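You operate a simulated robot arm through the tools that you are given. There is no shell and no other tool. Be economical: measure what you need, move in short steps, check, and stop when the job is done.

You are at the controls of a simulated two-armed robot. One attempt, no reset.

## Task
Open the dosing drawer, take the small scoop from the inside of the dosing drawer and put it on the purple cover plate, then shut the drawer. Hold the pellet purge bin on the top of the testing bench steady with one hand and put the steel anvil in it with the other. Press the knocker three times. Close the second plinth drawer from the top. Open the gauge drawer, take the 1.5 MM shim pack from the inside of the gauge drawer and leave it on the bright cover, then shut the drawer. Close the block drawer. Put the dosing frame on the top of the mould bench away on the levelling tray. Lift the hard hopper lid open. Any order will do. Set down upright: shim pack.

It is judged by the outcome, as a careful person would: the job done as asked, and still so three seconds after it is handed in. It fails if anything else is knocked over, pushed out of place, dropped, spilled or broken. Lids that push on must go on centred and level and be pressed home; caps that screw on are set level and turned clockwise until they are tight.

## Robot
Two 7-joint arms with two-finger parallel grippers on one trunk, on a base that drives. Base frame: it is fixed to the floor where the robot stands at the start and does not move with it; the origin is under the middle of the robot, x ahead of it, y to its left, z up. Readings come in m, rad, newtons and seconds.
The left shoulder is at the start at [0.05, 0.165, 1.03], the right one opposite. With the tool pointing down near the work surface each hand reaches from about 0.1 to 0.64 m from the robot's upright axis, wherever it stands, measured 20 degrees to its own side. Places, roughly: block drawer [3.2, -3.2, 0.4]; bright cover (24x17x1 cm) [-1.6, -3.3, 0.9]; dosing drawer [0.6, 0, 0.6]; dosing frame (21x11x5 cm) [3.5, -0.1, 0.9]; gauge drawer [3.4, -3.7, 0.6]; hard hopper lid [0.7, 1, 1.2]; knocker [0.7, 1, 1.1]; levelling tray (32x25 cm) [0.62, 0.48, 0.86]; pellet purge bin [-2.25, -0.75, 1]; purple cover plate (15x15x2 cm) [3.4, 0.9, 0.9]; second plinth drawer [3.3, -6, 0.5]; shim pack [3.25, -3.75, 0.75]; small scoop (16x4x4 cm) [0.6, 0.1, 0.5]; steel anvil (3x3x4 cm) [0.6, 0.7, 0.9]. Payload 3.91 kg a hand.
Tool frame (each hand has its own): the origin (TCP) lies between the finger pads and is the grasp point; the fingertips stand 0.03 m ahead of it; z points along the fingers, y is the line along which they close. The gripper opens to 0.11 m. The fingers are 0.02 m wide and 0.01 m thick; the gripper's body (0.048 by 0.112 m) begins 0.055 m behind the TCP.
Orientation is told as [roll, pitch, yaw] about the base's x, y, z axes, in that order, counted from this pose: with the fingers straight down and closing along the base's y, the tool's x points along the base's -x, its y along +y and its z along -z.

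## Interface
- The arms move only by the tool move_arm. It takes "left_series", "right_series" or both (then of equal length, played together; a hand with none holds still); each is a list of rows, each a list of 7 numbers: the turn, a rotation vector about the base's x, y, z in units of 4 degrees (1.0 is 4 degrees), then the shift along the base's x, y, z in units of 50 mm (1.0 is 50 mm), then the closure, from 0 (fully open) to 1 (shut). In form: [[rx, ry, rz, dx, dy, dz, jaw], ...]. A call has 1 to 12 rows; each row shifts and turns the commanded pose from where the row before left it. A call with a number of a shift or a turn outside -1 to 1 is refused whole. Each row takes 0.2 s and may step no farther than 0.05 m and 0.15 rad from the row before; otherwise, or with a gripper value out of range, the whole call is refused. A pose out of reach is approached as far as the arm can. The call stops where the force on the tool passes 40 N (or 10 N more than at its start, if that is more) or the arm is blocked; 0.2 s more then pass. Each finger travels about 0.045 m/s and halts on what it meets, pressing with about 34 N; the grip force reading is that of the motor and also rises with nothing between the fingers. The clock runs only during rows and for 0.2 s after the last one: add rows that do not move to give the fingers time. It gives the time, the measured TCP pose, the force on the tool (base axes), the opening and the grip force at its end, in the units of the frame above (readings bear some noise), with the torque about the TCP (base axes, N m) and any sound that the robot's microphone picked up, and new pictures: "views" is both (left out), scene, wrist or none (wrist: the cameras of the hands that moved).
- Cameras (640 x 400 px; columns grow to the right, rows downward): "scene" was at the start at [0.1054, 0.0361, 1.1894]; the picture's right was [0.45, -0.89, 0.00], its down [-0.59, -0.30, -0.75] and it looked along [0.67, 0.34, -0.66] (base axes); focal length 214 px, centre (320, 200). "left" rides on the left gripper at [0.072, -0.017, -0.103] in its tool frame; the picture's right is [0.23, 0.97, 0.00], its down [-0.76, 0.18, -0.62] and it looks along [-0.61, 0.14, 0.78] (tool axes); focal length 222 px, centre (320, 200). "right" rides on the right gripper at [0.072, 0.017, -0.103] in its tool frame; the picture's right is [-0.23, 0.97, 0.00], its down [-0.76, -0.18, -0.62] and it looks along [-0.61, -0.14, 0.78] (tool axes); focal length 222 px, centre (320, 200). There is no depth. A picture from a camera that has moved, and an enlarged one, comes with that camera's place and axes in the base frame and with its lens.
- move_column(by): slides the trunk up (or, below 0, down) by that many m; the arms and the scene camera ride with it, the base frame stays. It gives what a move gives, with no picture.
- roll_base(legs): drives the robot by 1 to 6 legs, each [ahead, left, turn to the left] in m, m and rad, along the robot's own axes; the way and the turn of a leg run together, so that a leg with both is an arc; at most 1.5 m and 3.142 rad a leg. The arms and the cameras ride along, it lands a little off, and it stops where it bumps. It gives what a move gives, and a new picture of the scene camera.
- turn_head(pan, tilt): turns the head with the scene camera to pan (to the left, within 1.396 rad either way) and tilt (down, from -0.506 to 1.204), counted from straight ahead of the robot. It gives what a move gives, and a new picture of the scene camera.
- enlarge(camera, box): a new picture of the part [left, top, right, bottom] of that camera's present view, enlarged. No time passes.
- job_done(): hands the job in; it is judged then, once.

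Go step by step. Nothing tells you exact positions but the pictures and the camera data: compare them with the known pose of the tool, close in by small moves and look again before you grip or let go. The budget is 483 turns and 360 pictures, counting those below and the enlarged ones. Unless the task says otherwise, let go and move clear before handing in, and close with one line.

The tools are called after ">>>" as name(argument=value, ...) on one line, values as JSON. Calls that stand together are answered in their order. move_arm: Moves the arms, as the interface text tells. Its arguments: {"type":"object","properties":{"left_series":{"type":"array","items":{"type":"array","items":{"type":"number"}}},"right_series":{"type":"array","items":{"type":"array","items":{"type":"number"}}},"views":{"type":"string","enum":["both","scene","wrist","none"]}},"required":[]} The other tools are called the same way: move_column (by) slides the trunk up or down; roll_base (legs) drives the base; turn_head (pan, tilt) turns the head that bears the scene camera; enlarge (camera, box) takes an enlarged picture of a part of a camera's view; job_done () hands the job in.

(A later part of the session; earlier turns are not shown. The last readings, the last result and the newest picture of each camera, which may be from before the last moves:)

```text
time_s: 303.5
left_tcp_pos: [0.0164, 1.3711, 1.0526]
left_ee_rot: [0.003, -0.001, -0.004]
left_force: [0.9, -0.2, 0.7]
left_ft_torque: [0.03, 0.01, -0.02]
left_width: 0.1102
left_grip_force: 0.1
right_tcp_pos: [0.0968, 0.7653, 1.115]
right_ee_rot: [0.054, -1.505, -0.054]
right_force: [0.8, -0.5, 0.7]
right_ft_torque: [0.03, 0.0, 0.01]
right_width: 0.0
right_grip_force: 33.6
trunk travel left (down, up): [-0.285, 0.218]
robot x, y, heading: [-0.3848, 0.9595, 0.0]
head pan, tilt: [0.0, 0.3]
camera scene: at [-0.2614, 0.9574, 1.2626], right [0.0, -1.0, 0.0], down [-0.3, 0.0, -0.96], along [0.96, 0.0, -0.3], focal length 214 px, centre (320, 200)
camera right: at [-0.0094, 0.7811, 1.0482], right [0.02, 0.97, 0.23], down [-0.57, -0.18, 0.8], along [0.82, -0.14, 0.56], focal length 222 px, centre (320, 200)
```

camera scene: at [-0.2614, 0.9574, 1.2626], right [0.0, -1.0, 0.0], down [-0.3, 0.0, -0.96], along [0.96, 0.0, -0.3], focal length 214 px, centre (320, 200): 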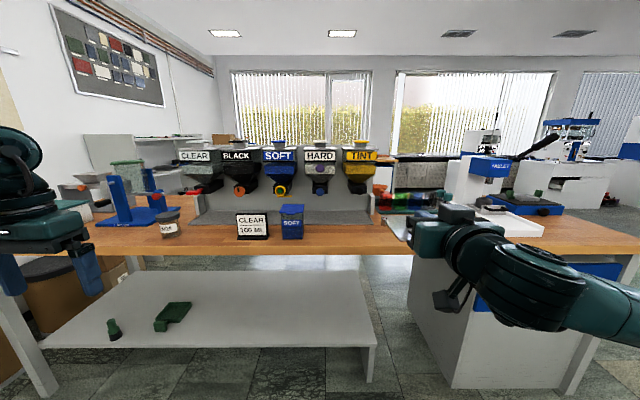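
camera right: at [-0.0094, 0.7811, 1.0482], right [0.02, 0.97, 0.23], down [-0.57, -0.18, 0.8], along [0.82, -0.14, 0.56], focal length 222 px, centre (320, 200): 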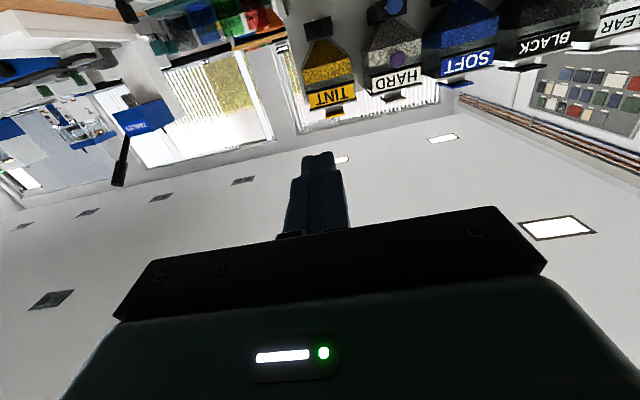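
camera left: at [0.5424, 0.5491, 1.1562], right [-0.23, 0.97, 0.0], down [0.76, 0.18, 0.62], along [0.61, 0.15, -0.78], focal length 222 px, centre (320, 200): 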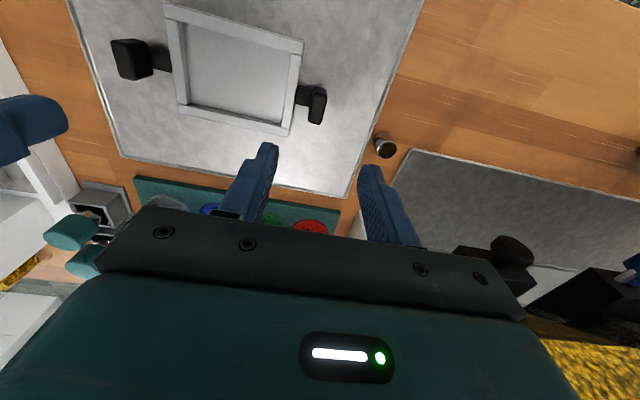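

The knocker triangulates to about (0.67, 0.957, 1.115). I drive so that the right hand is in line with it.

>>> roll_base(legs=[[0, 0.192, 0], [0.38, 0, 0]])

>>> turn_head(pan=-0.25, tilt=0.25)

```text
time_s: 307.8
left_tcp_pos: [0.3982, 1.5572, 1.0517]
left_ee_rot: [0.003, 0.001, -0.008]
left_force: [0.8, -0.6, -0.1]
left_ft_torque: [0.0, 0.06, -0.04]
left_width: 0.1099
left_grip_force: 0.0
right_tcp_pos: [0.4746, 0.9512, 1.1157]
right_ee_rot: [0.05, -1.506, -0.054]
right_force: [0.0, 1.1, -0.7]
right_ft_torque: [0.0, 0.02, 0.02]
right_width: 0.0
right_grip_force: 33.8
trunk travel left (down, up): [-0.285, 0.218]
robot x, y, heading: [-0.0107, 1.1453, -0.012]
head pan, tilt: [0.0, 0.3]
camera scene: at [0.1179, 1.146, 1.2625], right [-0.01, -1.0, 0.0], down [-0.3, 0.0, -0.96], along [0.96, -0.01, -0.3], focal length 214 px, centre (320, 200)
```

scene: 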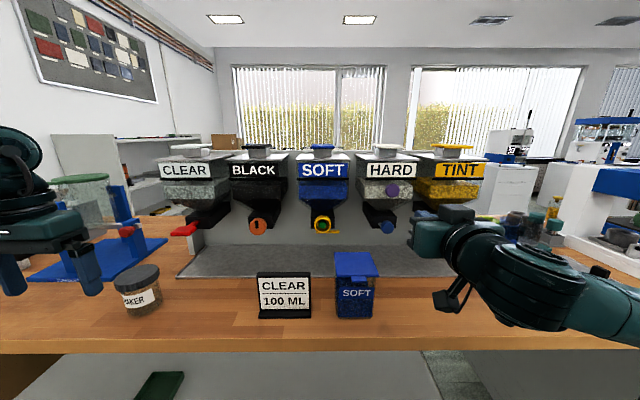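

```text
time_s: 308.6
left_tcp_pos: [0.3985, 1.5584, 1.0519]
left_ee_rot: [0.003, 0.0, -0.007]
left_force: [-0.9, 0.3, 1.1]
left_ft_torque: [0.0, 0.02, 0.02]
left_width: 0.11
left_grip_force: 0.1
right_tcp_pos: [0.4754, 0.9527, 1.1153]
right_ee_rot: [0.051, -1.505, -0.057]
right_force: [-0.2, -0.5, 0.6]
right_ft_torque: [0.03, 0.04, 0.01]
right_width: 0.0002
right_grip_force: 34.6
trunk travel left (down, up): [-0.285, 0.218]
robot x, y, heading: [-0.0098, 1.1481, -0.008]
head pan, tilt: [-0.25, 0.25]
camera scene: at [0.1145, 1.123, 1.2673], right [-0.25, -0.97, 0.0], down [-0.24, 0.06, -0.97], along [0.94, -0.25, -0.25], focal length 214 px, centre (320, 200)
```

scene: 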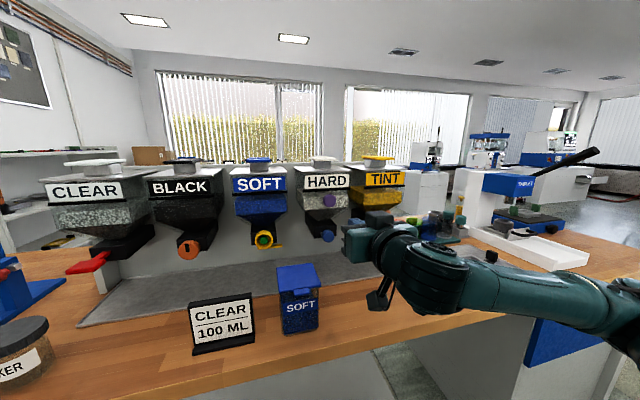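

Knocker front ≈ (0.65, 0.957, 1.121). I advance the closed fingertips close to it and check.

>>> move_arm(right_series=[[0, 0, 0, 0.5, 0.08, 0.14, 1], [0, 0, 0, 0.5, 0, 0, 1], [0, 0, 0, 0.5, 0, 0, 1], [0, 0, 0, 0.5, 0, 0, 1], [0, 0, 0, 0.4, 0, 0, 1]])

```text
time_s: 309.8
left_tcp_pos: [0.3995, 1.5587, 1.0517]
left_ee_rot: [0.005, -0.002, -0.005]
left_force: [0.2, 0.0, 0.2]
left_ft_torque: [0.01, 0.03, 0.0]
left_width: 0.11
left_grip_force: 0.0
right_tcp_pos: [0.5964, 0.955, 1.122]
right_ee_rot: [0.055, -1.505, -0.059]
right_force: [1.3, -0.1, -0.8]
right_ft_torque: [0.01, 0.0, -0.01]
right_width: 0.0
right_grip_force: 33.8
trunk travel left (down, up): [-0.285, 0.218]
robot x, y, heading: [-0.0062, 1.1471, -0.006]
head pan, tilt: [-0.25, 0.25]
camera scene: at [0.1146, 1.123, 1.2673], right [-0.26, -0.97, 0.0], down [-0.24, 0.06, -0.97], along [0.94, -0.25, -0.25], focal length 214 px, centre (320, 200)
camera right: at [0.4891, 0.9721, 1.0556], right [0.02, 0.97, 0.23], down [-0.57, -0.18, 0.8], along [0.82, -0.15, 0.55], focal length 222 px, centre (320, 200)
```

scene: 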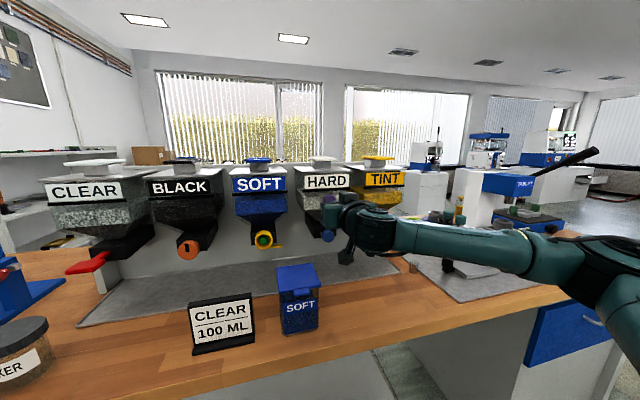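
right: 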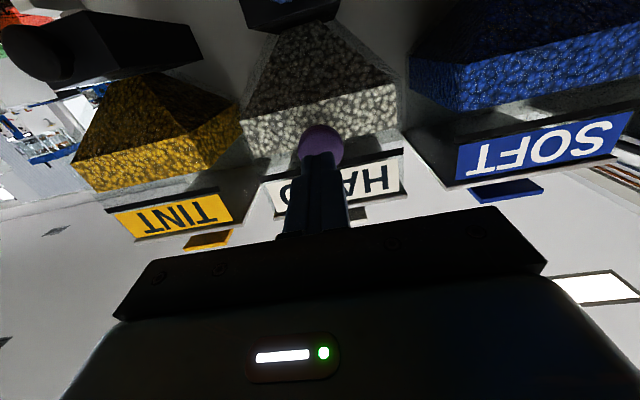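

Fingertips are lined up with the knocker. Press gently in small steps.

>>> move_arm(right_series=[[0, 0, 0, 0.2, 0.02, 0, 1], [0, 0, 0, 0.1, 0, 0, 1], [0, 0, 0, 0.1, 0, 0, 1], [0, 0, 0, 0.1, 0, 0, 1]], views="wrist")

```text
time_s: 310.8
left_tcp_pos: [0.3975, 1.5566, 1.0531]
left_ee_rot: [0.003, 0.001, -0.006]
left_force: [0.4, 0.1, 0.0]
left_ft_torque: [-0.01, 0.0, 0.0]
left_width: 0.1098
left_grip_force: 0.0
right_tcp_pos: [0.6196, 0.9578, 1.1224]
right_ee_rot: [0.045, -1.506, -0.05]
right_force: [-3.1, 0.4, -0.6]
right_ft_torque: [-0.04, -0.01, -0.01]
right_width: 0.0002
right_grip_force: 34.1
trunk travel left (down, up): [-0.285, 0.218]
robot x, y, heading: [-0.0051, 1.1502, -0.007]
head pan, tilt: [-0.25, 0.25]
camera right: at [0.5133, 0.9736, 1.0553], right [0.02, 0.97, 0.23], down [-0.57, -0.18, 0.8], along [0.82, -0.15, 0.55], focal length 222 px, centre (320, 200)
```

right: 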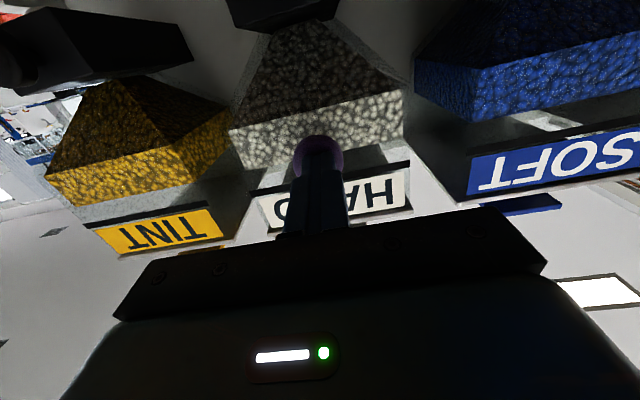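

Contact with about 3 N. Press further to its stop.

>>> move_arm(right_series=[[0, 0, 0, 0.1, 0, 0, 1], [0, 0, 0, 0.1, 0, 0, 1]], views="none")

```text
time_s: 311.4
left_tcp_pos: [0.3979, 1.5568, 1.0529]
left_ee_rot: [0.005, -0.001, -0.009]
left_force: [0.2, 0.3, 0.5]
left_ft_torque: [-0.01, -0.04, 0.01]
left_width: 0.1103
left_grip_force: 0.1
right_tcp_pos: [0.6286, 0.9572, 1.123]
right_ee_rot: [0.049, -1.504, -0.056]
right_force: [-15.1, 0.2, -3.7]
right_ft_torque: [0.03, 0.04, -0.05]
right_width: 0.0001
right_grip_force: 33.8
trunk travel left (down, up): [-0.285, 0.218]
robot x, y, heading: [-0.0062, 1.1462, -0.003]
head pan, tilt: [-0.25, 0.25]
heard: click
```

A click: press one. Release and repeat.

>>> move_arm(right_series=[[0, 0, 0, -0.2, 0, 0, 1], [0, 0, 0, -0.2, 0, 0, 1], [0, 0, 0, 0, 0, 0, 1]], views="none")

>>> move_arm(right_series=[[0, 0, 0, 0.2, 0, 0, 1], [0, 0, 0, 0.1, 0, 0, 1], [0, 0, 0, 0.1, 0, 0, 1]], views="none")

>>> move_arm(right_series=[[0, 0, 0, -0.2, 0, 0, 1], [0, 0, 0, -0.2, 0, 0, 1], [0, 0, 0, 0, 0, 0, 1]], views="none")

```text
time_s: 312.2
left_tcp_pos: [0.398, 1.5573, 1.0532]
left_ee_rot: [0.004, 0.0, -0.007]
left_force: [0.8, 0.3, -0.4]
left_ft_torque: [0.01, -0.01, -0.01]
left_width: 0.1102
left_grip_force: 0.1
right_tcp_pos: [0.6105, 0.9573, 1.1226]
right_ee_rot: [0.05, -1.506, -0.058]
right_force: [-0.2, 0.4, -0.1]
right_ft_torque: [0.0, -0.01, 0.02]
right_width: 0.0001
right_grip_force: 33.7
trunk travel left (down, up): [-0.285, 0.218]
robot x, y, heading: [-0.0055, 1.1493, -0.012]
head pan, tilt: [-0.25, 0.25]
```

```text
time_s: 313.0
left_tcp_pos: [0.3977, 1.5577, 1.0529]
left_ee_rot: [0.004, -0.001, -0.01]
left_force: [-0.4, -0.9, 0.5]
left_ft_torque: [0.01, -0.01, 0.04]
left_width: 0.1101
left_grip_force: 0.1
right_tcp_pos: [0.6299, 0.9569, 1.1228]
right_ee_rot: [0.05, -1.506, -0.055]
right_force: [-10.7, -1.9, -0.4]
right_ft_torque: [-0.04, -0.06, -0.04]
right_width: 0.0
right_grip_force: 34.0
trunk travel left (down, up): [-0.285, 0.218]
robot x, y, heading: [-0.0052, 1.149, -0.007]
head pan, tilt: [-0.25, 0.25]
heard: click
```

```text
time_s: 313.8
left_tcp_pos: [0.3976, 1.5574, 1.0534]
left_ee_rot: [0.003, 0.001, -0.007]
left_force: [-0.4, 0.1, -0.1]
left_ft_torque: [-0.01, 0.01, -0.05]
left_width: 0.11
left_grip_force: 0.1
right_tcp_pos: [0.6104, 0.9576, 1.121]
right_ee_rot: [0.052, -1.505, -0.055]
right_force: [0.3, -0.1, 0.1]
right_ft_torque: [0.01, 0.0, -0.02]
right_width: 0.0
right_grip_force: 33.7
trunk travel left (down, up): [-0.285, 0.218]
robot x, y, heading: [-0.0063, 1.1484, -0.01]
head pan, tilt: [-0.25, 0.25]
```

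Two clicks so far. Third press, then withdraw.

>>> move_arm(right_series=[[0, 0, 0, 0.2, 0, 0, 1], [0, 0, 0, 0.1, 0, 0, 1], [0, 0, 0, 0.1, 0, 0, 1]], views="none")

>>> move_arm(right_series=[[0, 0, 0, -0.4, 0, 0, 1], [0, 0, 0, -0.6, 0, 0, 1], [0, 0, 0, -0.6, 0, 0, 1], [0, 0, 0, -0.4, -0.6, 0, 1], [0, 0, 0, 0, -0.8, 0, 1], [0, 0, 0, 0, -0.8, 0, 1]], views="scene")

>>> enlarge(camera="scene", box=[270, 140, 390, 215])

```text
time_s: 314.6
left_tcp_pos: [0.3977, 1.5586, 1.0525]
left_ee_rot: [0.003, 0.001, -0.008]
left_force: [0.2, 0.6, 0.2]
left_ft_torque: [0.0, -0.04, 0.0]
left_width: 0.11
left_grip_force: 0.2
right_tcp_pos: [0.6272, 0.957, 1.1227]
right_ee_rot: [0.056, -1.505, -0.058]
right_force: [-12.6, -1.4, -4.1]
right_ft_torque: [0.07, 0.03, -0.02]
right_width: 0.0001
right_grip_force: 33.9
trunk travel left (down, up): [-0.285, 0.218]
robot x, y, heading: [-0.0074, 1.1489, -0.011]
head pan, tilt: [-0.25, 0.25]
heard: click
```

```text
time_s: 316.0
left_tcp_pos: [0.3994, 1.5577, 1.0531]
left_ee_rot: [0.006, 0.001, -0.007]
left_force: [1.2, -0.9, -0.1]
left_ft_torque: [0.02, -0.01, 0.04]
left_width: 0.1101
left_grip_force: 0.0
right_tcp_pos: [0.5287, 0.8454, 1.1224]
right_ee_rot: [0.048, -1.506, -0.054]
right_force: [0.7, 0.1, -0.4]
right_ft_torque: [-0.03, 0.04, 0.0]
right_width: 0.0
right_grip_force: 33.9
trunk travel left (down, up): [-0.285, 0.218]
robot x, y, heading: [-0.0096, 1.1464, -0.014]
head pan, tilt: [-0.25, 0.25]
camera scene: at [0.1143, 1.1226, 1.2673], right [-0.26, -0.97, 0.0], down [-0.24, 0.06, -0.97], along [0.94, -0.25, -0.25], focal length 214 px, centre (320, 200)
```

scene: 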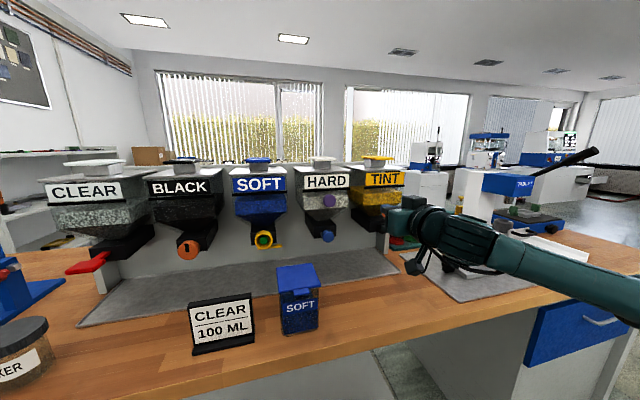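

```text
5.33 times, centred on (330, 178) of scene
camera zoom: at [0.1143, 1.1226, 1.2673], right [-0.26, -0.97, 0.0], down [-0.24, 0.06, -0.97], along [0.94, -0.25, -0.25], focal length 1144 px, centre (267, 320)
```

zoom: 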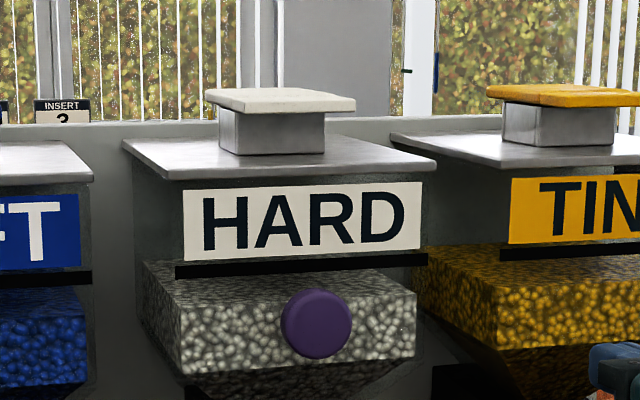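

Three clicks are done. Now the lid: a cap with an overhanging front lip. I raise the trunk for a second viewpoint on it.

>>> move_column(by=0.1)

>>> enlarge(camera="scene", box=[270, 160, 390, 235])

```text
time_s: 317.3
left_tcp_pos: [0.3998, 1.558, 1.1528]
left_ee_rot: [0.002, 0.002, -0.008]
left_force: [0.0, 0.1, -0.8]
left_ft_torque: [0.0, 0.01, 0.0]
left_width: 0.1099
left_grip_force: 0.1
right_tcp_pos: [0.5297, 0.8455, 1.2216]
right_ee_rot: [0.051, -1.506, -0.056]
right_force: [1.3, 0.3, 0.7]
right_ft_torque: [-0.01, 0.0, 0.04]
right_width: 0.0001
right_grip_force: 34.2
trunk travel left (down, up): [-0.385, 0.118]
robot x, y, heading: [-0.0055, 1.1499, -0.006]
head pan, tilt: [-0.25, 0.25]
```

```text
5.33 times, centred on (330, 198) of scene
camera zoom: at [0.1146, 1.123, 1.3672], right [-0.26, -0.97, 0.0], down [-0.24, 0.06, -0.97], along [0.94, -0.25, -0.25], focal length 1144 px, centre (267, 213)
```

zoom: 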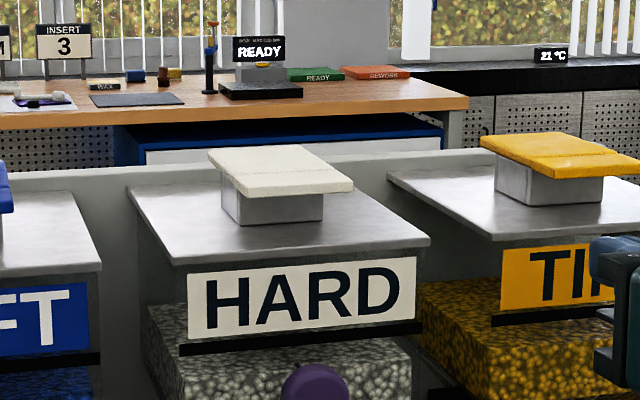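

The lip is at x≈0.685, underside z≈1.225, with the top plate at 1.198 — a 27 mm gap for my 20 mm fingers. I line up in front of it.

>>> move_arm(right_series=[[0, 0, 0, 0, 0.76, -0.1, 1], [0, 0, 0, 0, 0.76, -0.1, 1], [0, 0, 0, 0, 0.76, 0, 1], [0, 0, 0, 0.4, 0, 0, 1], [0, 0, 0, 0.6, 0, 0, 1], [0, 0, 0, 0.6, 0, 0, 1]], views="none")

>>> enlarge(camera="scene", box=[270, 160, 390, 235])

>>> enlarge(camera="right", box=[160, 0, 480, 200])

```text
time_s: 318.7
left_tcp_pos: [0.3989, 1.5587, 1.152]
left_ee_rot: [0.004, 0.001, -0.008]
left_force: [0.9, 0.4, -0.1]
left_ft_torque: [0.03, -0.04, 0.0]
left_width: 0.11
left_grip_force: 0.0
right_tcp_pos: [0.6104, 0.96, 1.2109]
right_ee_rot: [0.042, -1.506, -0.049]
right_force: [-0.5, 0.4, -0.5]
right_ft_torque: [0.04, 0.0, 0.04]
right_width: 0.0
right_grip_force: 34.0
trunk travel left (down, up): [-0.385, 0.118]
robot x, y, heading: [-0.004, 1.1491, -0.01]
head pan, tilt: [-0.25, 0.25]
```

```text
5.33 times, centred on (330, 198) of scene
camera zoom: at [0.1148, 1.1231, 1.3672], right [-0.26, -0.97, 0.0], down [-0.24, 0.06, -0.97], along [0.94, -0.25, -0.25], focal length 1144 px, centre (267, 213)
```

zoom: 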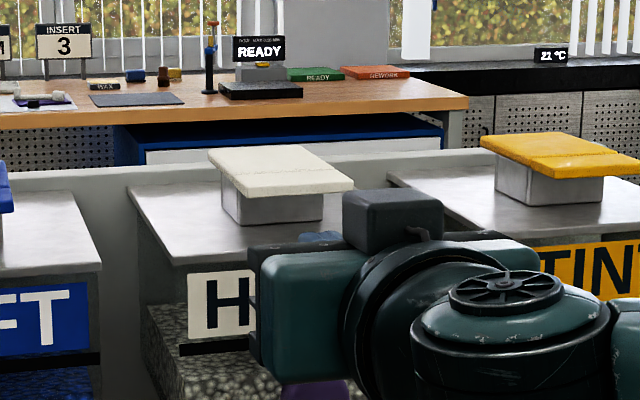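

```text
2.00 times, centred on (320, 100) of right
camera zoom: at [0.5033, 0.977, 1.1447], right [0.02, 0.97, 0.23], down [-0.57, -0.18, 0.8], along [0.82, -0.15, 0.55], focal length 444 px, centre (320, 400)
```

zoom: 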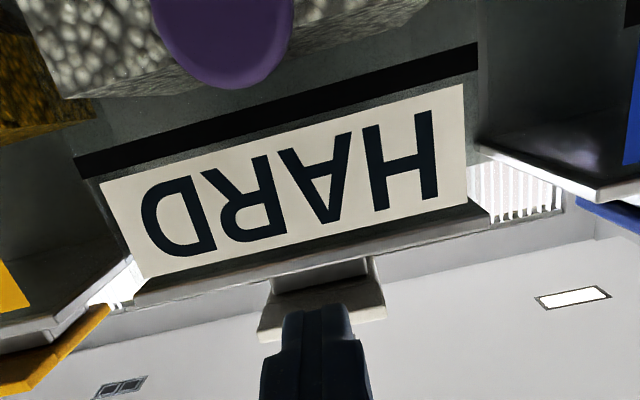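

Geometry confirmed; the gap is level with my fingertips. Advance 65 mm slowly under the lip.

>>> move_arm(right_series=[[0, 0, 0, 0.4, 0, 0, 1], [0, 0, 0, 0.4, 0, 0, 1], [0, 0, 0, 0.25, 0, 0, 1], [0, 0, 0, 0.2, 0, 0, 1]], views="none")

>>> enlarge(camera="right", box=[160, 0, 480, 200])

```text
time_s: 319.4
left_tcp_pos: [0.3941, 1.5564, 1.1556]
left_ee_rot: [0.003, -0.005, -0.009]
left_force: [-0.3, 0.5, 0.9]
left_ft_torque: [0.02, -0.01, -0.01]
left_width: 0.1098
left_grip_force: 0.1
right_tcp_pos: [0.6453, 0.9606, 1.2107]
right_ee_rot: [0.049, -1.501, -0.05]
right_force: [-36.6, -5.5, 3.3]
right_ft_torque: [-0.05, 0.28, -0.08]
right_width: 0.0
right_grip_force: 34.2
trunk travel left (down, up): [-0.385, 0.118]
robot x, y, heading: [-0.0071, 1.1511, -0.017]
head pan, tilt: [-0.25, 0.25]
stopped in row 3 (right hand): the force on the tool passed its limit at 57 N (the readings are from after the stop); the commanded pose is now the measured one
```

```text
2.00 times, centred on (320, 100) of right
camera zoom: at [0.5381, 0.9763, 1.1453], right [0.02, 0.97, 0.23], down [-0.57, -0.18, 0.8], along [0.82, -0.14, 0.55], focal length 444 px, centre (320, 400)
```

zoom: 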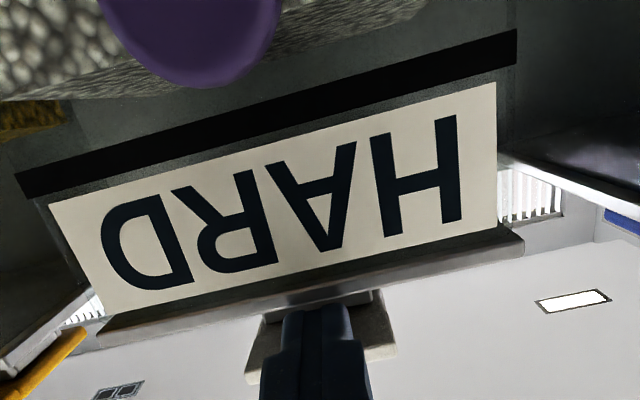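

The fingertip's lower edge met the top plate's front. I back off, raise 5 mm and retry gently.

>>> move_arm(right_series=[[0, 0, 0, -0.2, 0, 0, 1], [0, 0, 0, 0, 0, 0.1, 1], [0, 0, 0, 0.2, 0, 0, 1], [0, 0, 0, 0.1, 0, 0, 1], [0, 0, 0, 0.1, 0, 0, 1], [0, 0, 0, 0.1, 0, 0, 1], [0, 0, 0, 0.1, 0, 0, 1]], views="none")

```text
time_s: 320.4
left_tcp_pos: [0.3929, 1.5548, 1.1542]
left_ee_rot: [0.004, -0.003, -0.01]
left_force: [-0.6, 0.4, -0.7]
left_ft_torque: [-0.03, 0.03, -0.02]
left_width: 0.1097
left_grip_force: 0.1
right_tcp_pos: [0.6452, 0.9611, 1.2124]
right_ee_rot: [0.039, -1.493, -0.037]
right_force: [-31.5, -5.8, 3.3]
right_ft_torque: [-0.07, 0.26, -0.26]
right_width: 0.0003
right_grip_force: 33.7
trunk travel left (down, up): [-0.385, 0.118]
robot x, y, heading: [-0.0088, 1.148, -0.012]
head pan, tilt: [-0.25, 0.25]
stopped in row 4 (right hand): the force on the tool passed its limit at 56 N (the readings are from after the stop); the commanded pose is now the measured one
```

>>> move_arm(right_series=[[0, 0, 0, -0.4, 0, 0, 1], [0, 0, 0, 0, 0, 0.1, 1], [0, 0, 0, 0, 0, 0, 1]], views="none")

>>> enlarge(camera="scene", box=[290, 180, 370, 230])

```text
time_s: 321.2
left_tcp_pos: [0.3982, 1.5569, 1.1533]
left_ee_rot: [0.004, 0.0, -0.012]
left_force: [-0.4, 0.7, -0.8]
left_ft_torque: [0.0, -0.03, 0.03]
left_width: 0.1101
left_grip_force: 0.1
right_tcp_pos: [0.6308, 0.9626, 1.2122]
right_ee_rot: [0.022, -1.486, -0.019]
right_force: [-0.5, -0.1, 0.4]
right_ft_torque: [-0.01, -0.02, -0.01]
right_width: 0.0
right_grip_force: 33.4
trunk travel left (down, up): [-0.385, 0.118]
robot x, y, heading: [-0.0108, 1.1452, -0.014]
head pan, tilt: [-0.25, 0.25]
```

```text
8.00 times, centred on (330, 205) of scene
camera zoom: at [0.1128, 1.1223, 1.3673], right [-0.26, -0.97, 0.0], down [-0.24, 0.06, -0.97], along [0.94, -0.25, -0.25], focal length 1716 px, centre (240, 160)
```

zoom: 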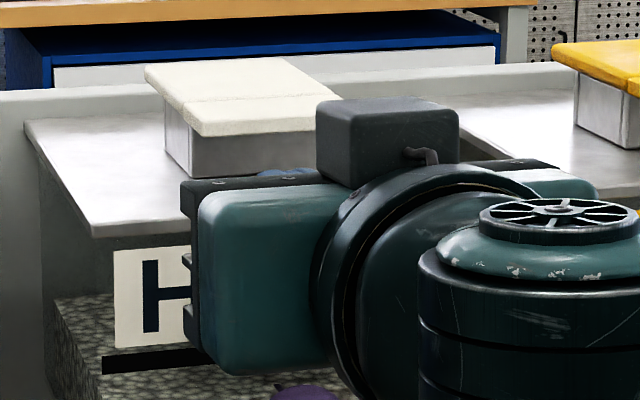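

A 20 mm fist is too thick for that gap. I'll roll the hand 90° so a single 10 mm finger can go under the lip. First retreat and roll.

>>> move_arm(right_series=[[0, 0, 0, -0.8, 0, 0.2, 0.5], [0, 0, 0, -0.8, 0, 0.3, 0.5], [1, 0, 0, 0, 0, 0.3, 0], [1, 0, 0, 0, 0, 0.3, 0], [1, 0, 0, 0, 0, 0.2, 0], [1, 0, 0, 0, 0, 0, 0], [1, 0, 0, 0, 0, 0, 0], [1, 0, 0, 0, 0, 0, 0], [1, 0, 0, 0, 0, 0, 0], [1, 0, 0, 0, 0, 0, 0], [1, 0, 0, 0, 0, 0, 0], [1, 0, 0, 0, 0, 0, 0]], views="none")

>>> move_arm(right_series=[[1, 0, 0, 0, 0, 0, 0], [1, 0, 0, 0, 0, 0, 0], [1, 0, 0, 0, 0, 0, 0], [1, 0, 0, 0, 0, 0, 0], [1, 0, 0, 0, 0, 0, 0], [1, 0, 0, 0, 0, 0, 0], [1, 0, 0, 0, 0, 0, 0], [1, 0, 0, 0, 0, 0, 0], [1, 0, 0, 0, 0, 0, 0], [1, 0, 0, 0, 0, 0, 0], [1, 0, 0, 0, 0, 0, 0], [1, 0, 0, 0, 0, 0, 0]])

```text
time_s: 323.8
left_tcp_pos: [0.3979, 1.5562, 1.1536]
left_ee_rot: [0.003, 0.001, -0.009]
left_force: [-0.2, 0.1, -0.1]
left_ft_torque: [-0.02, -0.02, 0.0]
left_width: 0.1102
left_grip_force: 0.2
right_tcp_pos: [0.5513, 0.9631, 1.2781]
right_ee_rot: [1.472, -0.866, -1.439]
right_force: [-0.5, 0.8, -0.6]
right_ft_torque: [0.0, -0.01, 0.02]
right_width: 0.1098
right_grip_force: 0.1
trunk travel left (down, up): [-0.385, 0.118]
robot x, y, heading: [-0.0044, 1.1519, -0.012]
head pan, tilt: [-0.25, 0.25]
```

```text
time_s: 326.4
left_tcp_pos: [0.3991, 1.5571, 1.1522]
left_ee_rot: [0.004, 0.001, -0.009]
left_force: [0.5, 0.9, 0.4]
left_ft_torque: [0.02, -0.01, 0.02]
left_width: 0.1101
left_grip_force: 0.0
right_tcp_pos: [0.5519, 0.9623, 1.2778]
right_ee_rot: [1.568, -0.03, -1.485]
right_force: [0.4, -1.2, -0.2]
right_ft_torque: [-0.02, -0.02, 0.0]
right_width: 0.1098
right_grip_force: 0.1
trunk travel left (down, up): [-0.385, 0.118]
robot x, y, heading: [-0.0083, 1.1482, -0.013]
head pan, tilt: [-0.25, 0.25]
camera scene: at [0.1131, 1.1224, 1.3673], right [-0.26, -0.97, 0.0], down [-0.24, 0.06, -0.97], along [0.94, -0.25, -0.25], focal length 214 px, centre (320, 200)
camera right: at [0.4439, 1.025, 1.2912], right [0.02, -0.2, 0.98], down [-0.56, -0.82, -0.15], along [0.83, -0.54, -0.12], focal length 222 px, centre (320, 200)
```

scene: 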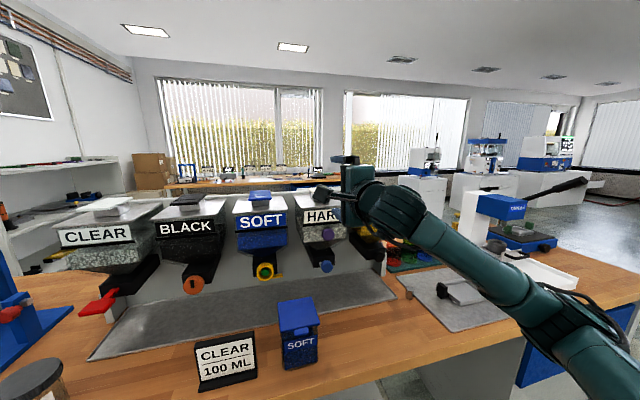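
right: 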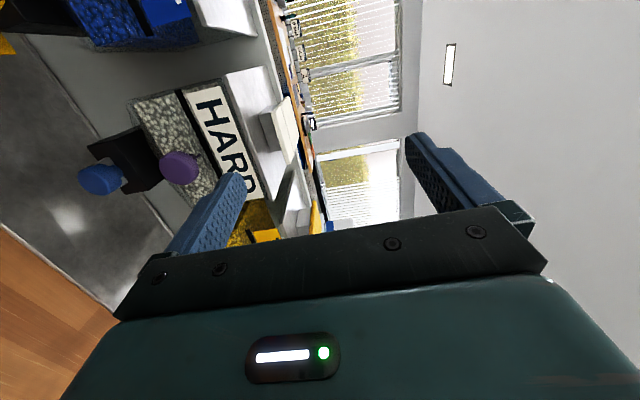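

The wrist camera now sees the lid's gap side-on. I zoom in.

>>> enlarge(camera="right", box=[160, 60, 340, 250])

```text
2.11 times, centred on (250, 155) of right
camera zoom: at [0.4439, 1.025, 1.2912], right [0.02, -0.2, 0.98], down [-0.56, -0.82, -0.15], along [0.83, -0.54, -0.12], focal length 468 px, centre (467, 295)
```

zoom: 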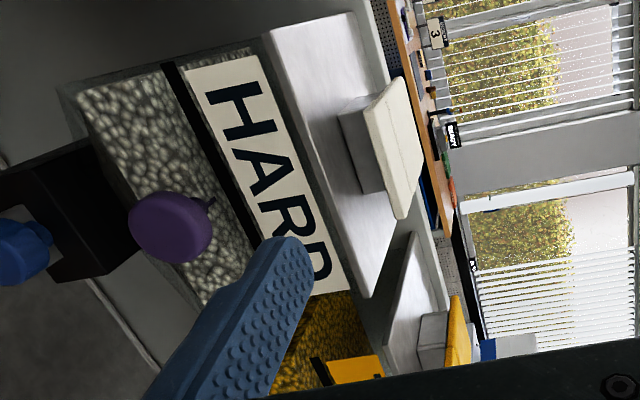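

Gap is z 1.199–1.228; with the lower finger centred at 1.214 (TCP 1.274) it fits well. Advance under the lip.

>>> move_arm(right_series=[[0, 0, 0, 0.4, -0.06, -0.08, 0], [0, 0, 0, 0.5, 0, 0, 0], [0, 0, 0, 0.5, 0, 0, 0], [0, 0, 0, 0.4, 0, 0, 0], [0, 0, 0, 0.3, 0, 0, 0], [0, 0, 0, 0.3, 0, 0, 0]], views="wrist")

```text
time_s: 327.8
left_tcp_pos: [0.3994, 1.5564, 1.1522]
left_ee_rot: [0.004, -0.002, -0.009]
left_force: [0.7, -0.6, -0.9]
left_ft_torque: [0.02, -0.01, -0.01]
left_width: 0.11
left_grip_force: 0.1
right_tcp_pos: [0.672, 0.9593, 1.2735]
right_ee_rot: [1.568, -0.035, -1.485]
right_force: [-0.7, -0.4, 0.5]
right_ft_torque: [0.02, 0.0, -0.02]
right_width: 0.1103
right_grip_force: 0.1
trunk travel left (down, up): [-0.385, 0.118]
robot x, y, heading: [-0.0029, 1.1505, -0.013]
head pan, tilt: [-0.25, 0.25]
camera right: at [0.5639, 1.0221, 1.288], right [0.02, -0.19, 0.98], down [-0.56, -0.82, -0.15], along [0.83, -0.54, -0.12], focal length 222 px, centre (320, 200)
```

right: 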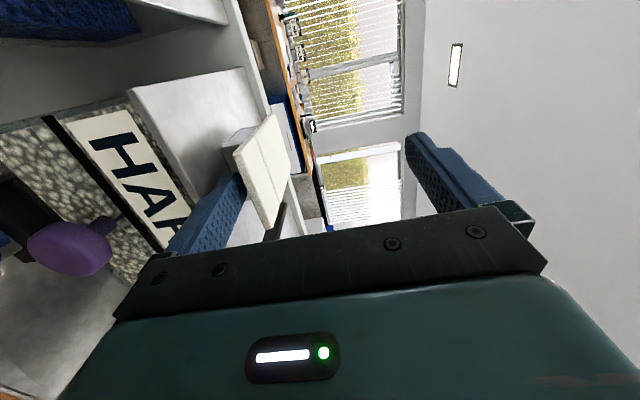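

The lower finger is under the lip. Lift gently.

>>> move_arm(right_series=[[0, 0, 0, 0, 0, 0.2, 0], [0, 0, 0, 0, 0, 0.2, 0], [0, 0, 0, 0.05, 0, 0.2, 0], [0, 0, 0, 0.1, 0, 0.2, 0]], views="wrist")

```text
time_s: 328.8
left_tcp_pos: [0.399, 1.5571, 1.153]
left_ee_rot: [0.003, 0.0, -0.011]
left_force: [0.6, 0.0, 0.1]
left_ft_torque: [0.0, 0.02, -0.02]
left_width: 0.1098
left_grip_force: 0.1
right_tcp_pos: [0.6792, 0.9598, 1.3132]
right_ee_rot: [1.573, -0.033, -1.486]
right_force: [-0.4, 0.1, 0.3]
right_ft_torque: [-0.03, 0.0, 0.02]
right_width: 0.1101
right_grip_force: 0.0
trunk travel left (down, up): [-0.385, 0.118]
robot x, y, heading: [-0.0072, 1.1457, -0.014]
head pan, tilt: [-0.25, 0.25]
camera right: at [0.571, 1.0219, 1.3275], right [0.02, -0.19, 0.98], down [-0.55, -0.82, -0.15], along [0.83, -0.54, -0.12], focal length 222 px, centre (320, 200)
```

right: 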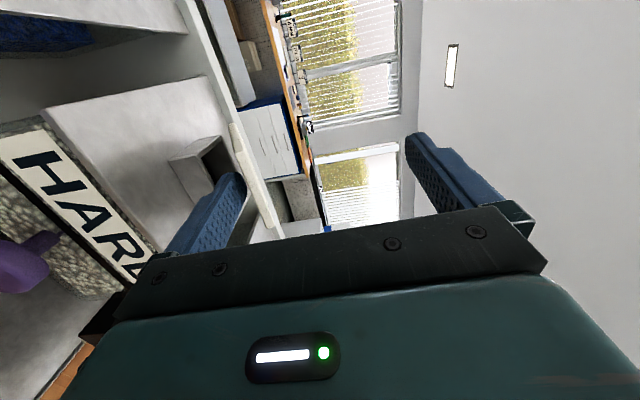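

The lid is tipping open about its rear hinge. Continue the arc up and back.

>>> move_arm(right_series=[[0, 0, 0, 0.15, 0, 0.25, 0], [0, 0, 0, 0.2, 0, 0.2, 0], [0, 0, 0, 0.3, 0, 0.2, 0], [0, 0, 0, 0.3, 0, 0.1, 0]], views="wrist")

```text
time_s: 329.8
left_tcp_pos: [0.3986, 1.5572, 1.1528]
left_ee_rot: [0.004, 0.0, -0.011]
left_force: [-0.5, -0.7, 0.3]
left_ft_torque: [0.03, -0.03, 0.01]
left_width: 0.1098
left_grip_force: 0.1
right_tcp_pos: [0.7277, 0.9599, 1.3527]
right_ee_rot: [1.569, -0.033, -1.487]
right_force: [1.0, 0.2, -0.2]
right_ft_torque: [0.0, -0.01, 0.01]
right_width: 0.11
right_grip_force: 0.1
trunk travel left (down, up): [-0.385, 0.118]
robot x, y, heading: [-0.0062, 1.1472, -0.01]
head pan, tilt: [-0.25, 0.25]
camera right: at [0.619, 1.022, 1.3647], right [0.02, -0.19, 0.98], down [-0.56, -0.82, -0.15], along [0.83, -0.54, -0.12], focal length 222 px, centre (320, 200)
```

right: 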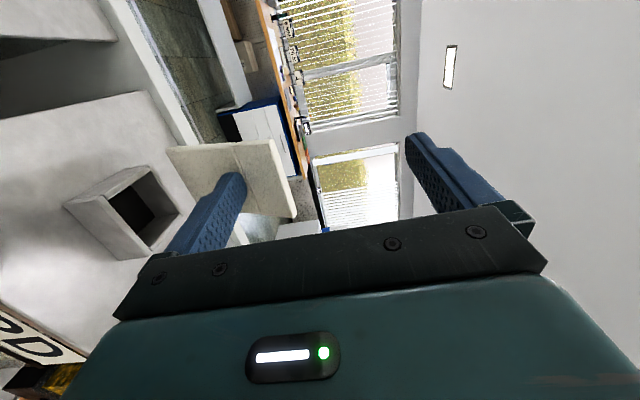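

Lid nearly vertical. Push it a bit further back.

>>> move_arm(right_series=[[0, 0, 0, 0.3, 0, 0, 0], [0, 0, 0, 0.3, 0, 0, 0], [0, 0, 0, 0.2, 0, -0.05, 0]], views="both")

```text
time_s: 330.6
left_tcp_pos: [0.3979, 1.5568, 1.1533]
left_ee_rot: [0.005, -0.001, -0.009]
left_force: [-0.1, 0.2, -0.7]
left_ft_torque: [0.01, -0.03, 0.02]
left_width: 0.1101
left_grip_force: 0.1
right_tcp_pos: [0.7664, 0.9604, 1.3489]
right_ee_rot: [1.569, -0.033, -1.486]
right_force: [0.0, 0.4, 0.1]
right_ft_torque: [-0.01, 0.0, -0.02]
right_width: 0.1099
right_grip_force: 0.1
trunk travel left (down, up): [-0.385, 0.118]
robot x, y, heading: [-0.0074, 1.1474, -0.013]
head pan, tilt: [-0.25, 0.25]
camera scene: at [0.1132, 1.1225, 1.3673], right [-0.26, -0.97, 0.0], down [-0.24, 0.06, -0.97], along [0.94, -0.25, -0.25], focal length 214 px, centre (320, 200)
camera right: at [0.6589, 1.0222, 1.362], right [0.02, -0.19, 0.98], down [-0.56, -0.82, -0.15], along [0.83, -0.54, -0.12], focal length 222 px, centre (320, 200)
```

scene: 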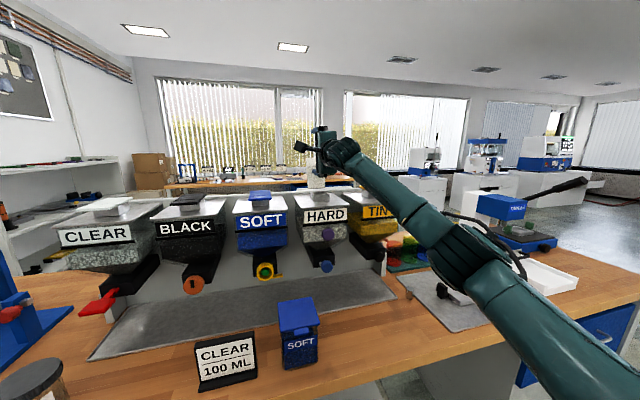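
right: 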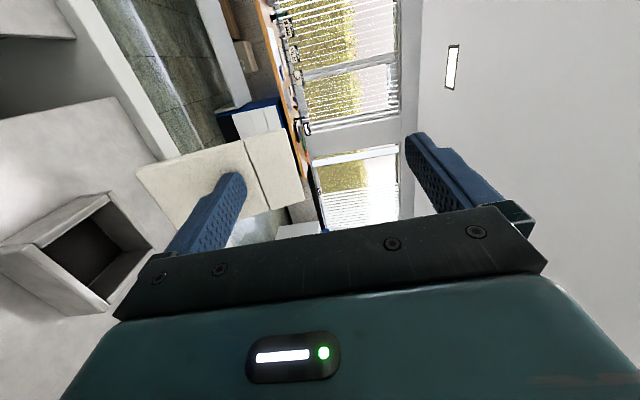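

>>> move_arm(right_series=[[0, 0, 0, 0.2, 0, -0.1, 0], [0, 0, 0, 0.2, 0, -0.1, 0], [0, 0, 0, 0.2, 0, -0.1, 0]], views="wrist")

```text
time_s: 331.6
left_tcp_pos: [0.3929, 1.5558, 1.1555]
left_ee_rot: [0.003, -0.004, -0.013]
left_force: [-0.2, -0.5, -0.1]
left_ft_torque: [0.03, 0.0, 0.01]
left_width: 0.1098
left_grip_force: 0.2
right_tcp_pos: [0.7886, 0.9596, 1.339]
right_ee_rot: [1.576, -0.031, -1.482]
right_force: [-28.6, -0.4, -0.6]
right_ft_torque: [-0.04, 1.8, -0.24]
right_width: 0.1099
right_grip_force: 0.0
trunk travel left (down, up): [-0.385, 0.118]
robot x, y, heading: [-0.0082, 1.1498, -0.018]
head pan, tilt: [-0.25, 0.25]
stopped in row 3 (right hand): the force on the tool passed its limit at 40 N (the readings are from after the stop); the commanded pose is now the measured one
camera right: at [0.681, 1.0221, 1.3528], right [0.01, -0.2, 0.98], down [-0.55, -0.82, -0.16], along [0.83, -0.54, -0.12], focal length 222 px, centre (320, 200)
```

right: 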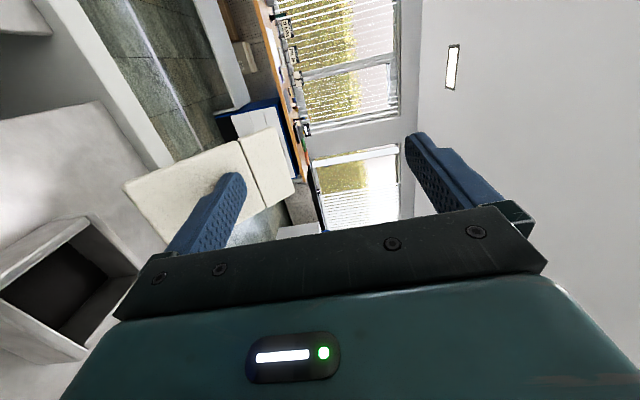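

The lid met its open stop. I withdraw the hand and check that it stays open.

>>> move_arm(right_series=[[0, 0, 0, -0.3, 0, 0, 0], [0, 0, 0, -0.6, 0, 0, 0], [0, 0, 0, -0.7, 0, 0, 0], [0, 0, 0, -0.7, 0, 0, 0], [0, 0, 0, -0.7, 0, 0, 0], [0, 0, 0, -0.7, -0.3, 0, 0]], views="scene")

>>> enlarge(camera="right", box=[150, 50, 350, 200])

```text
time_s: 333.0
left_tcp_pos: [0.3966, 1.5553, 1.1532]
left_ee_rot: [0.002, -0.001, -0.014]
left_force: [-0.6, -0.6, -0.1]
left_ft_torque: [0.0, 0.02, -0.01]
left_width: 0.1097
left_grip_force: 0.0
right_tcp_pos: [0.6093, 0.9435, 1.3346]
right_ee_rot: [1.57, -0.03, -1.486]
right_force: [0.7, -0.4, -0.2]
right_ft_torque: [0.01, -0.02, 0.0]
right_width: 0.11
right_grip_force: 0.0
trunk travel left (down, up): [-0.385, 0.118]
robot x, y, heading: [-0.0078, 1.1516, -0.015]
head pan, tilt: [-0.25, 0.25]
camera scene: at [0.1117, 1.1217, 1.3674], right [-0.26, -0.97, 0.0], down [-0.24, 0.06, -0.97], along [0.94, -0.25, -0.25], focal length 214 px, centre (320, 200)
```

scene: 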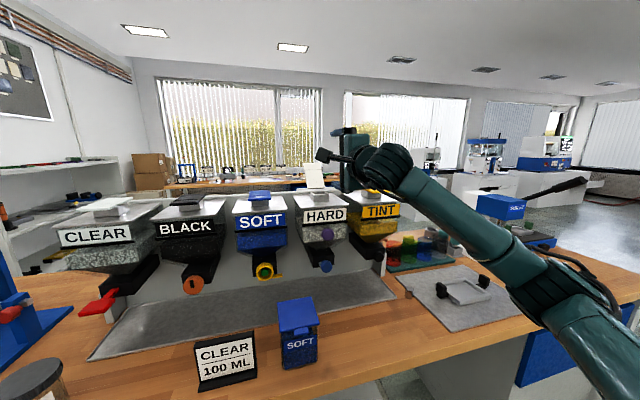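

```text
2.67 times, centred on (250, 125) of right
camera zoom: at [0.5016, 1.006, 1.348], right [0.02, -0.2, 0.98], down [-0.56, -0.82, -0.15], along [0.83, -0.54, -0.12], focal length 592 px, centre (507, 400)
```

zoom: 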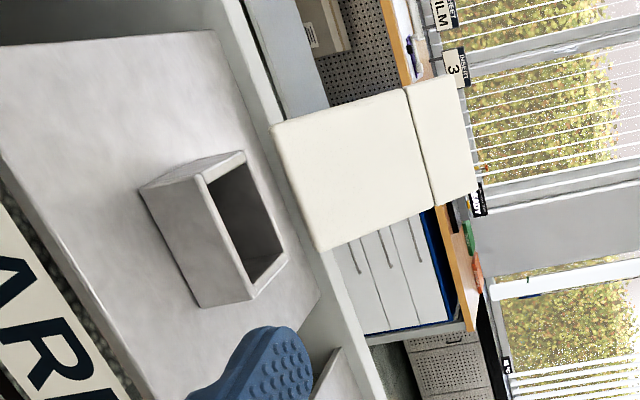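

The hard hopper lid stands open. Next the steel anvil near the tray's left corner. I back off and turn the hand fingers-down.

>>> roll_base(legs=[[-0.3, 0, 0.012], [0, -0.28, 0]])

>>> move_arm(right_series=[[0, 1, 0, 0, 0, 0, 0], [0, 1, 0, 0, 0, 0, 0], [0, 1, 0, 0, 0, 0, 0], [0, 1, 0, 0, 0, 0, 0], [0, 1, 0, 0, 0, 0, 0], [0, 1, 0, 0, 0, 0, 0], [0, 1, 0, 0, 0, 0, 0], [0, 1, 0, 0, 0, 0, 0], [0, 1, 0, 0, 0, 0, 0], [0, 1, 0, 0, 0, 0, 0], [0, 1, 0, 0, 0, 0, 0], [0, 1, 0, 0, 0, 0, 0]], views="none")

>>> move_arm(right_series=[[0, 1, 0, 0, 0, 0, 0], [0, 1, 0, 0, 0, 0, 0], [0, 1, 0, 0, 0, 0, 0], [0, 1, 0, 0, 0, 0, 0], [0, 1, 0, 0, 0, 0, 0], [0, 1, 0, 0, 0, 0, 0], [0, 1, 0, 0, 0, 0, 0], [0, 1, 0, 0, 0, 0, 0], [0, 1, 0, 0, 0, 0, 0], [0, 1, 0, 0, 0, 0, 0], [0, 0.2, 0, 0, 0, 0, 0]], views="none")

>>> turn_head(pan=-0.15, tilt=0.5)

```text
time_s: 337.7
left_tcp_pos: [0.0927, 1.2811, 1.1521]
left_ee_rot: [0.004, -0.001, 0.001]
left_force: [0.7, -0.3, -0.5]
left_ft_torque: [-0.01, 0.01, -0.02]
left_width: 0.1102
left_grip_force: 0.0
right_tcp_pos: [0.3139, 0.6721, 1.334]
right_ee_rot: [1.569, -0.032, -1.472]
right_force: [0.0, -0.4, 0.4]
right_ft_torque: [-0.01, 0.02, 0.0]
right_width: 0.1099
right_grip_force: 0.0
trunk travel left (down, up): [-0.385, 0.118]
robot x, y, heading: [-0.309, 0.8704, -0.0]
head pan, tilt: [-0.25, 0.25]
camera scene: at [-0.1873, 0.8438, 1.3673], right [-0.25, -0.97, 0.0], down [-0.24, 0.06, -0.97], along [0.94, -0.24, -0.25], focal length 214 px, centre (320, 200)
```

scene: 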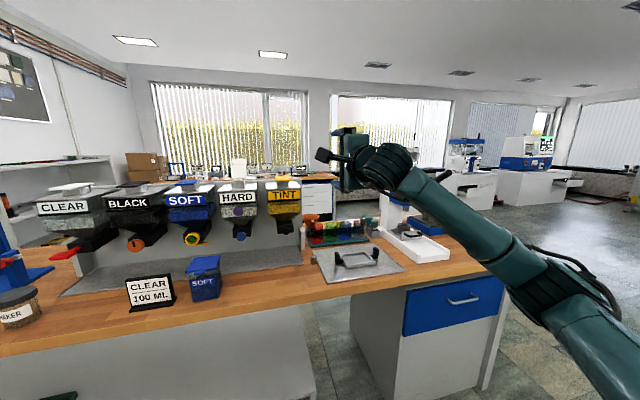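

```text
time_s: 340.3
left_tcp_pos: [0.0929, 1.2824, 1.1515]
left_ee_rot: [0.002, 0.001, 0.001]
left_force: [0.7, -1.1, 0.5]
left_ft_torque: [-0.03, 0.01, -0.04]
left_width: 0.1099
left_grip_force: 0.1
right_tcp_pos: [0.3136, 0.6704, 1.3349]
right_ee_rot: [0.735, 0.05, -1.479]
right_force: [-0.1, -0.3, -0.2]
right_ft_torque: [0.01, -0.02, -0.03]
right_width: 0.1101
right_grip_force: 0.0
trunk travel left (down, up): [-0.385, 0.118]
robot x, y, heading: [-0.3104, 0.8697, -0.005]
head pan, tilt: [-0.25, 0.25]
```

```text
time_s: 342.7
left_tcp_pos: [0.0929, 1.2816, 1.152]
left_ee_rot: [0.002, -0.001, 0.0]
left_force: [-0.1, 0.6, 0.0]
left_ft_torque: [0.02, 0.01, 0.02]
left_width: 0.1102
left_grip_force: 0.1
right_tcp_pos: [0.2787, 0.6618, 1.3185]
right_ee_rot: [0.164, 0.092, -1.524]
right_force: [-0.8, -0.7, 0.3]
right_ft_torque: [0.02, 0.0, -0.02]
right_width: 0.1102
right_grip_force: 0.2
right hand out of reach, approached as far as the arm can: row 6, 7, 8, 9, 10
trunk travel left (down, up): [-0.385, 0.118]
robot x, y, heading: [-0.3065, 0.8661, 0.001]
head pan, tilt: [-0.25, 0.25]
```

```text
time_s: 343.4
left_tcp_pos: [0.0944, 1.2809, 1.1527]
left_ee_rot: [0.004, 0.0, 0.001]
left_force: [0.3, 0.8, 0.2]
left_ft_torque: [-0.01, -0.04, 0.0]
left_width: 0.1101
left_grip_force: 0.1
right_tcp_pos: [0.2788, 0.6625, 1.319]
right_ee_rot: [0.164, 0.093, -1.524]
right_force: [0.1, 1.0, -0.3]
right_ft_torque: [0.0, 0.01, 0.0]
right_width: 0.1099
right_grip_force: 0.1
trunk travel left (down, up): [-0.385, 0.118]
robot x, y, heading: [-0.3041, 0.8675, 0.001]
head pan, tilt: [-0.15, 0.499]
camera scene: at [-0.1878, 0.8535, 1.3442], right [-0.15, -0.99, 0.0], down [-0.47, 0.07, -0.88], along [0.87, -0.13, -0.48], focal length 214 px, centre (320, 200)
```

scene: 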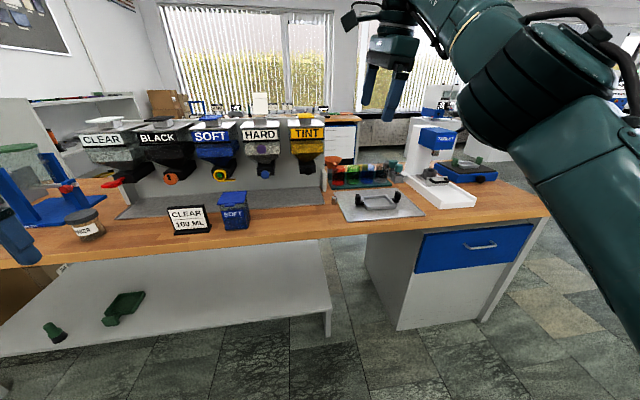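

>>> move_arm(right_series=[[0, 0, 0, 0.3, 0, -0.8, 0], [0, 0, 0, 0.3, 0, -0.8, 0], [-0.36, 0.57, 0, 0, 0, -0.8, 0], [-0.36, 0.57, 0, 0, 0, -0.6, 0], [-0.36, 0.57, 0, 0, 0, -0.6, 0], [-0.36, 0.57, 0, 0, 0, 0, 0]], views="none")

>>> enlarge(camera="scene", box=[280, 150, 440, 250])

```text
time_s: 344.9
left_tcp_pos: [0.0937, 1.2824, 1.1524]
left_ee_rot: [0.005, -0.002, 0.0]
left_force: [-0.5, 0.2, 0.4]
left_ft_torque: [-0.04, 0.0, 0.04]
left_width: 0.11
left_grip_force: 0.2
right_tcp_pos: [0.3116, 0.6629, 1.1392]
right_ee_rot: [0.0, -0.004, -1.532]
right_force: [-0.4, 0.0, 0.1]
right_ft_torque: [-0.05, 0.01, 0.02]
right_width: 0.1102
right_grip_force: 0.2
trunk travel left (down, up): [-0.385, 0.118]
robot x, y, heading: [-0.3039, 0.8682, -0.001]
head pan, tilt: [-0.15, 0.499]
```

```text
4.00 times, centred on (360, 200) of scene
camera zoom: at [-0.1879, 0.854, 1.3442], right [-0.15, -0.99, 0.0], down [-0.47, 0.07, -0.88], along [0.87, -0.13, -0.48], focal length 858 px, centre (160, 200)
```

zoom: 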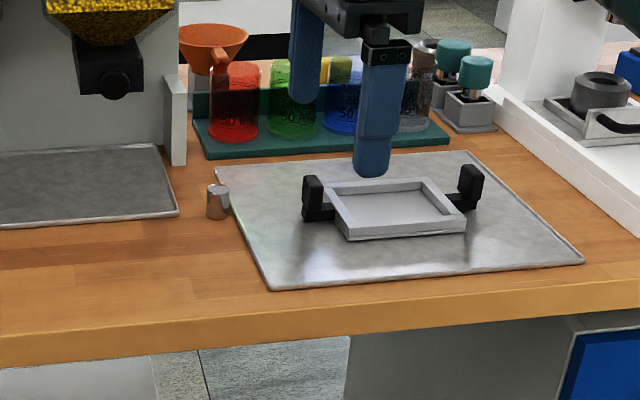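

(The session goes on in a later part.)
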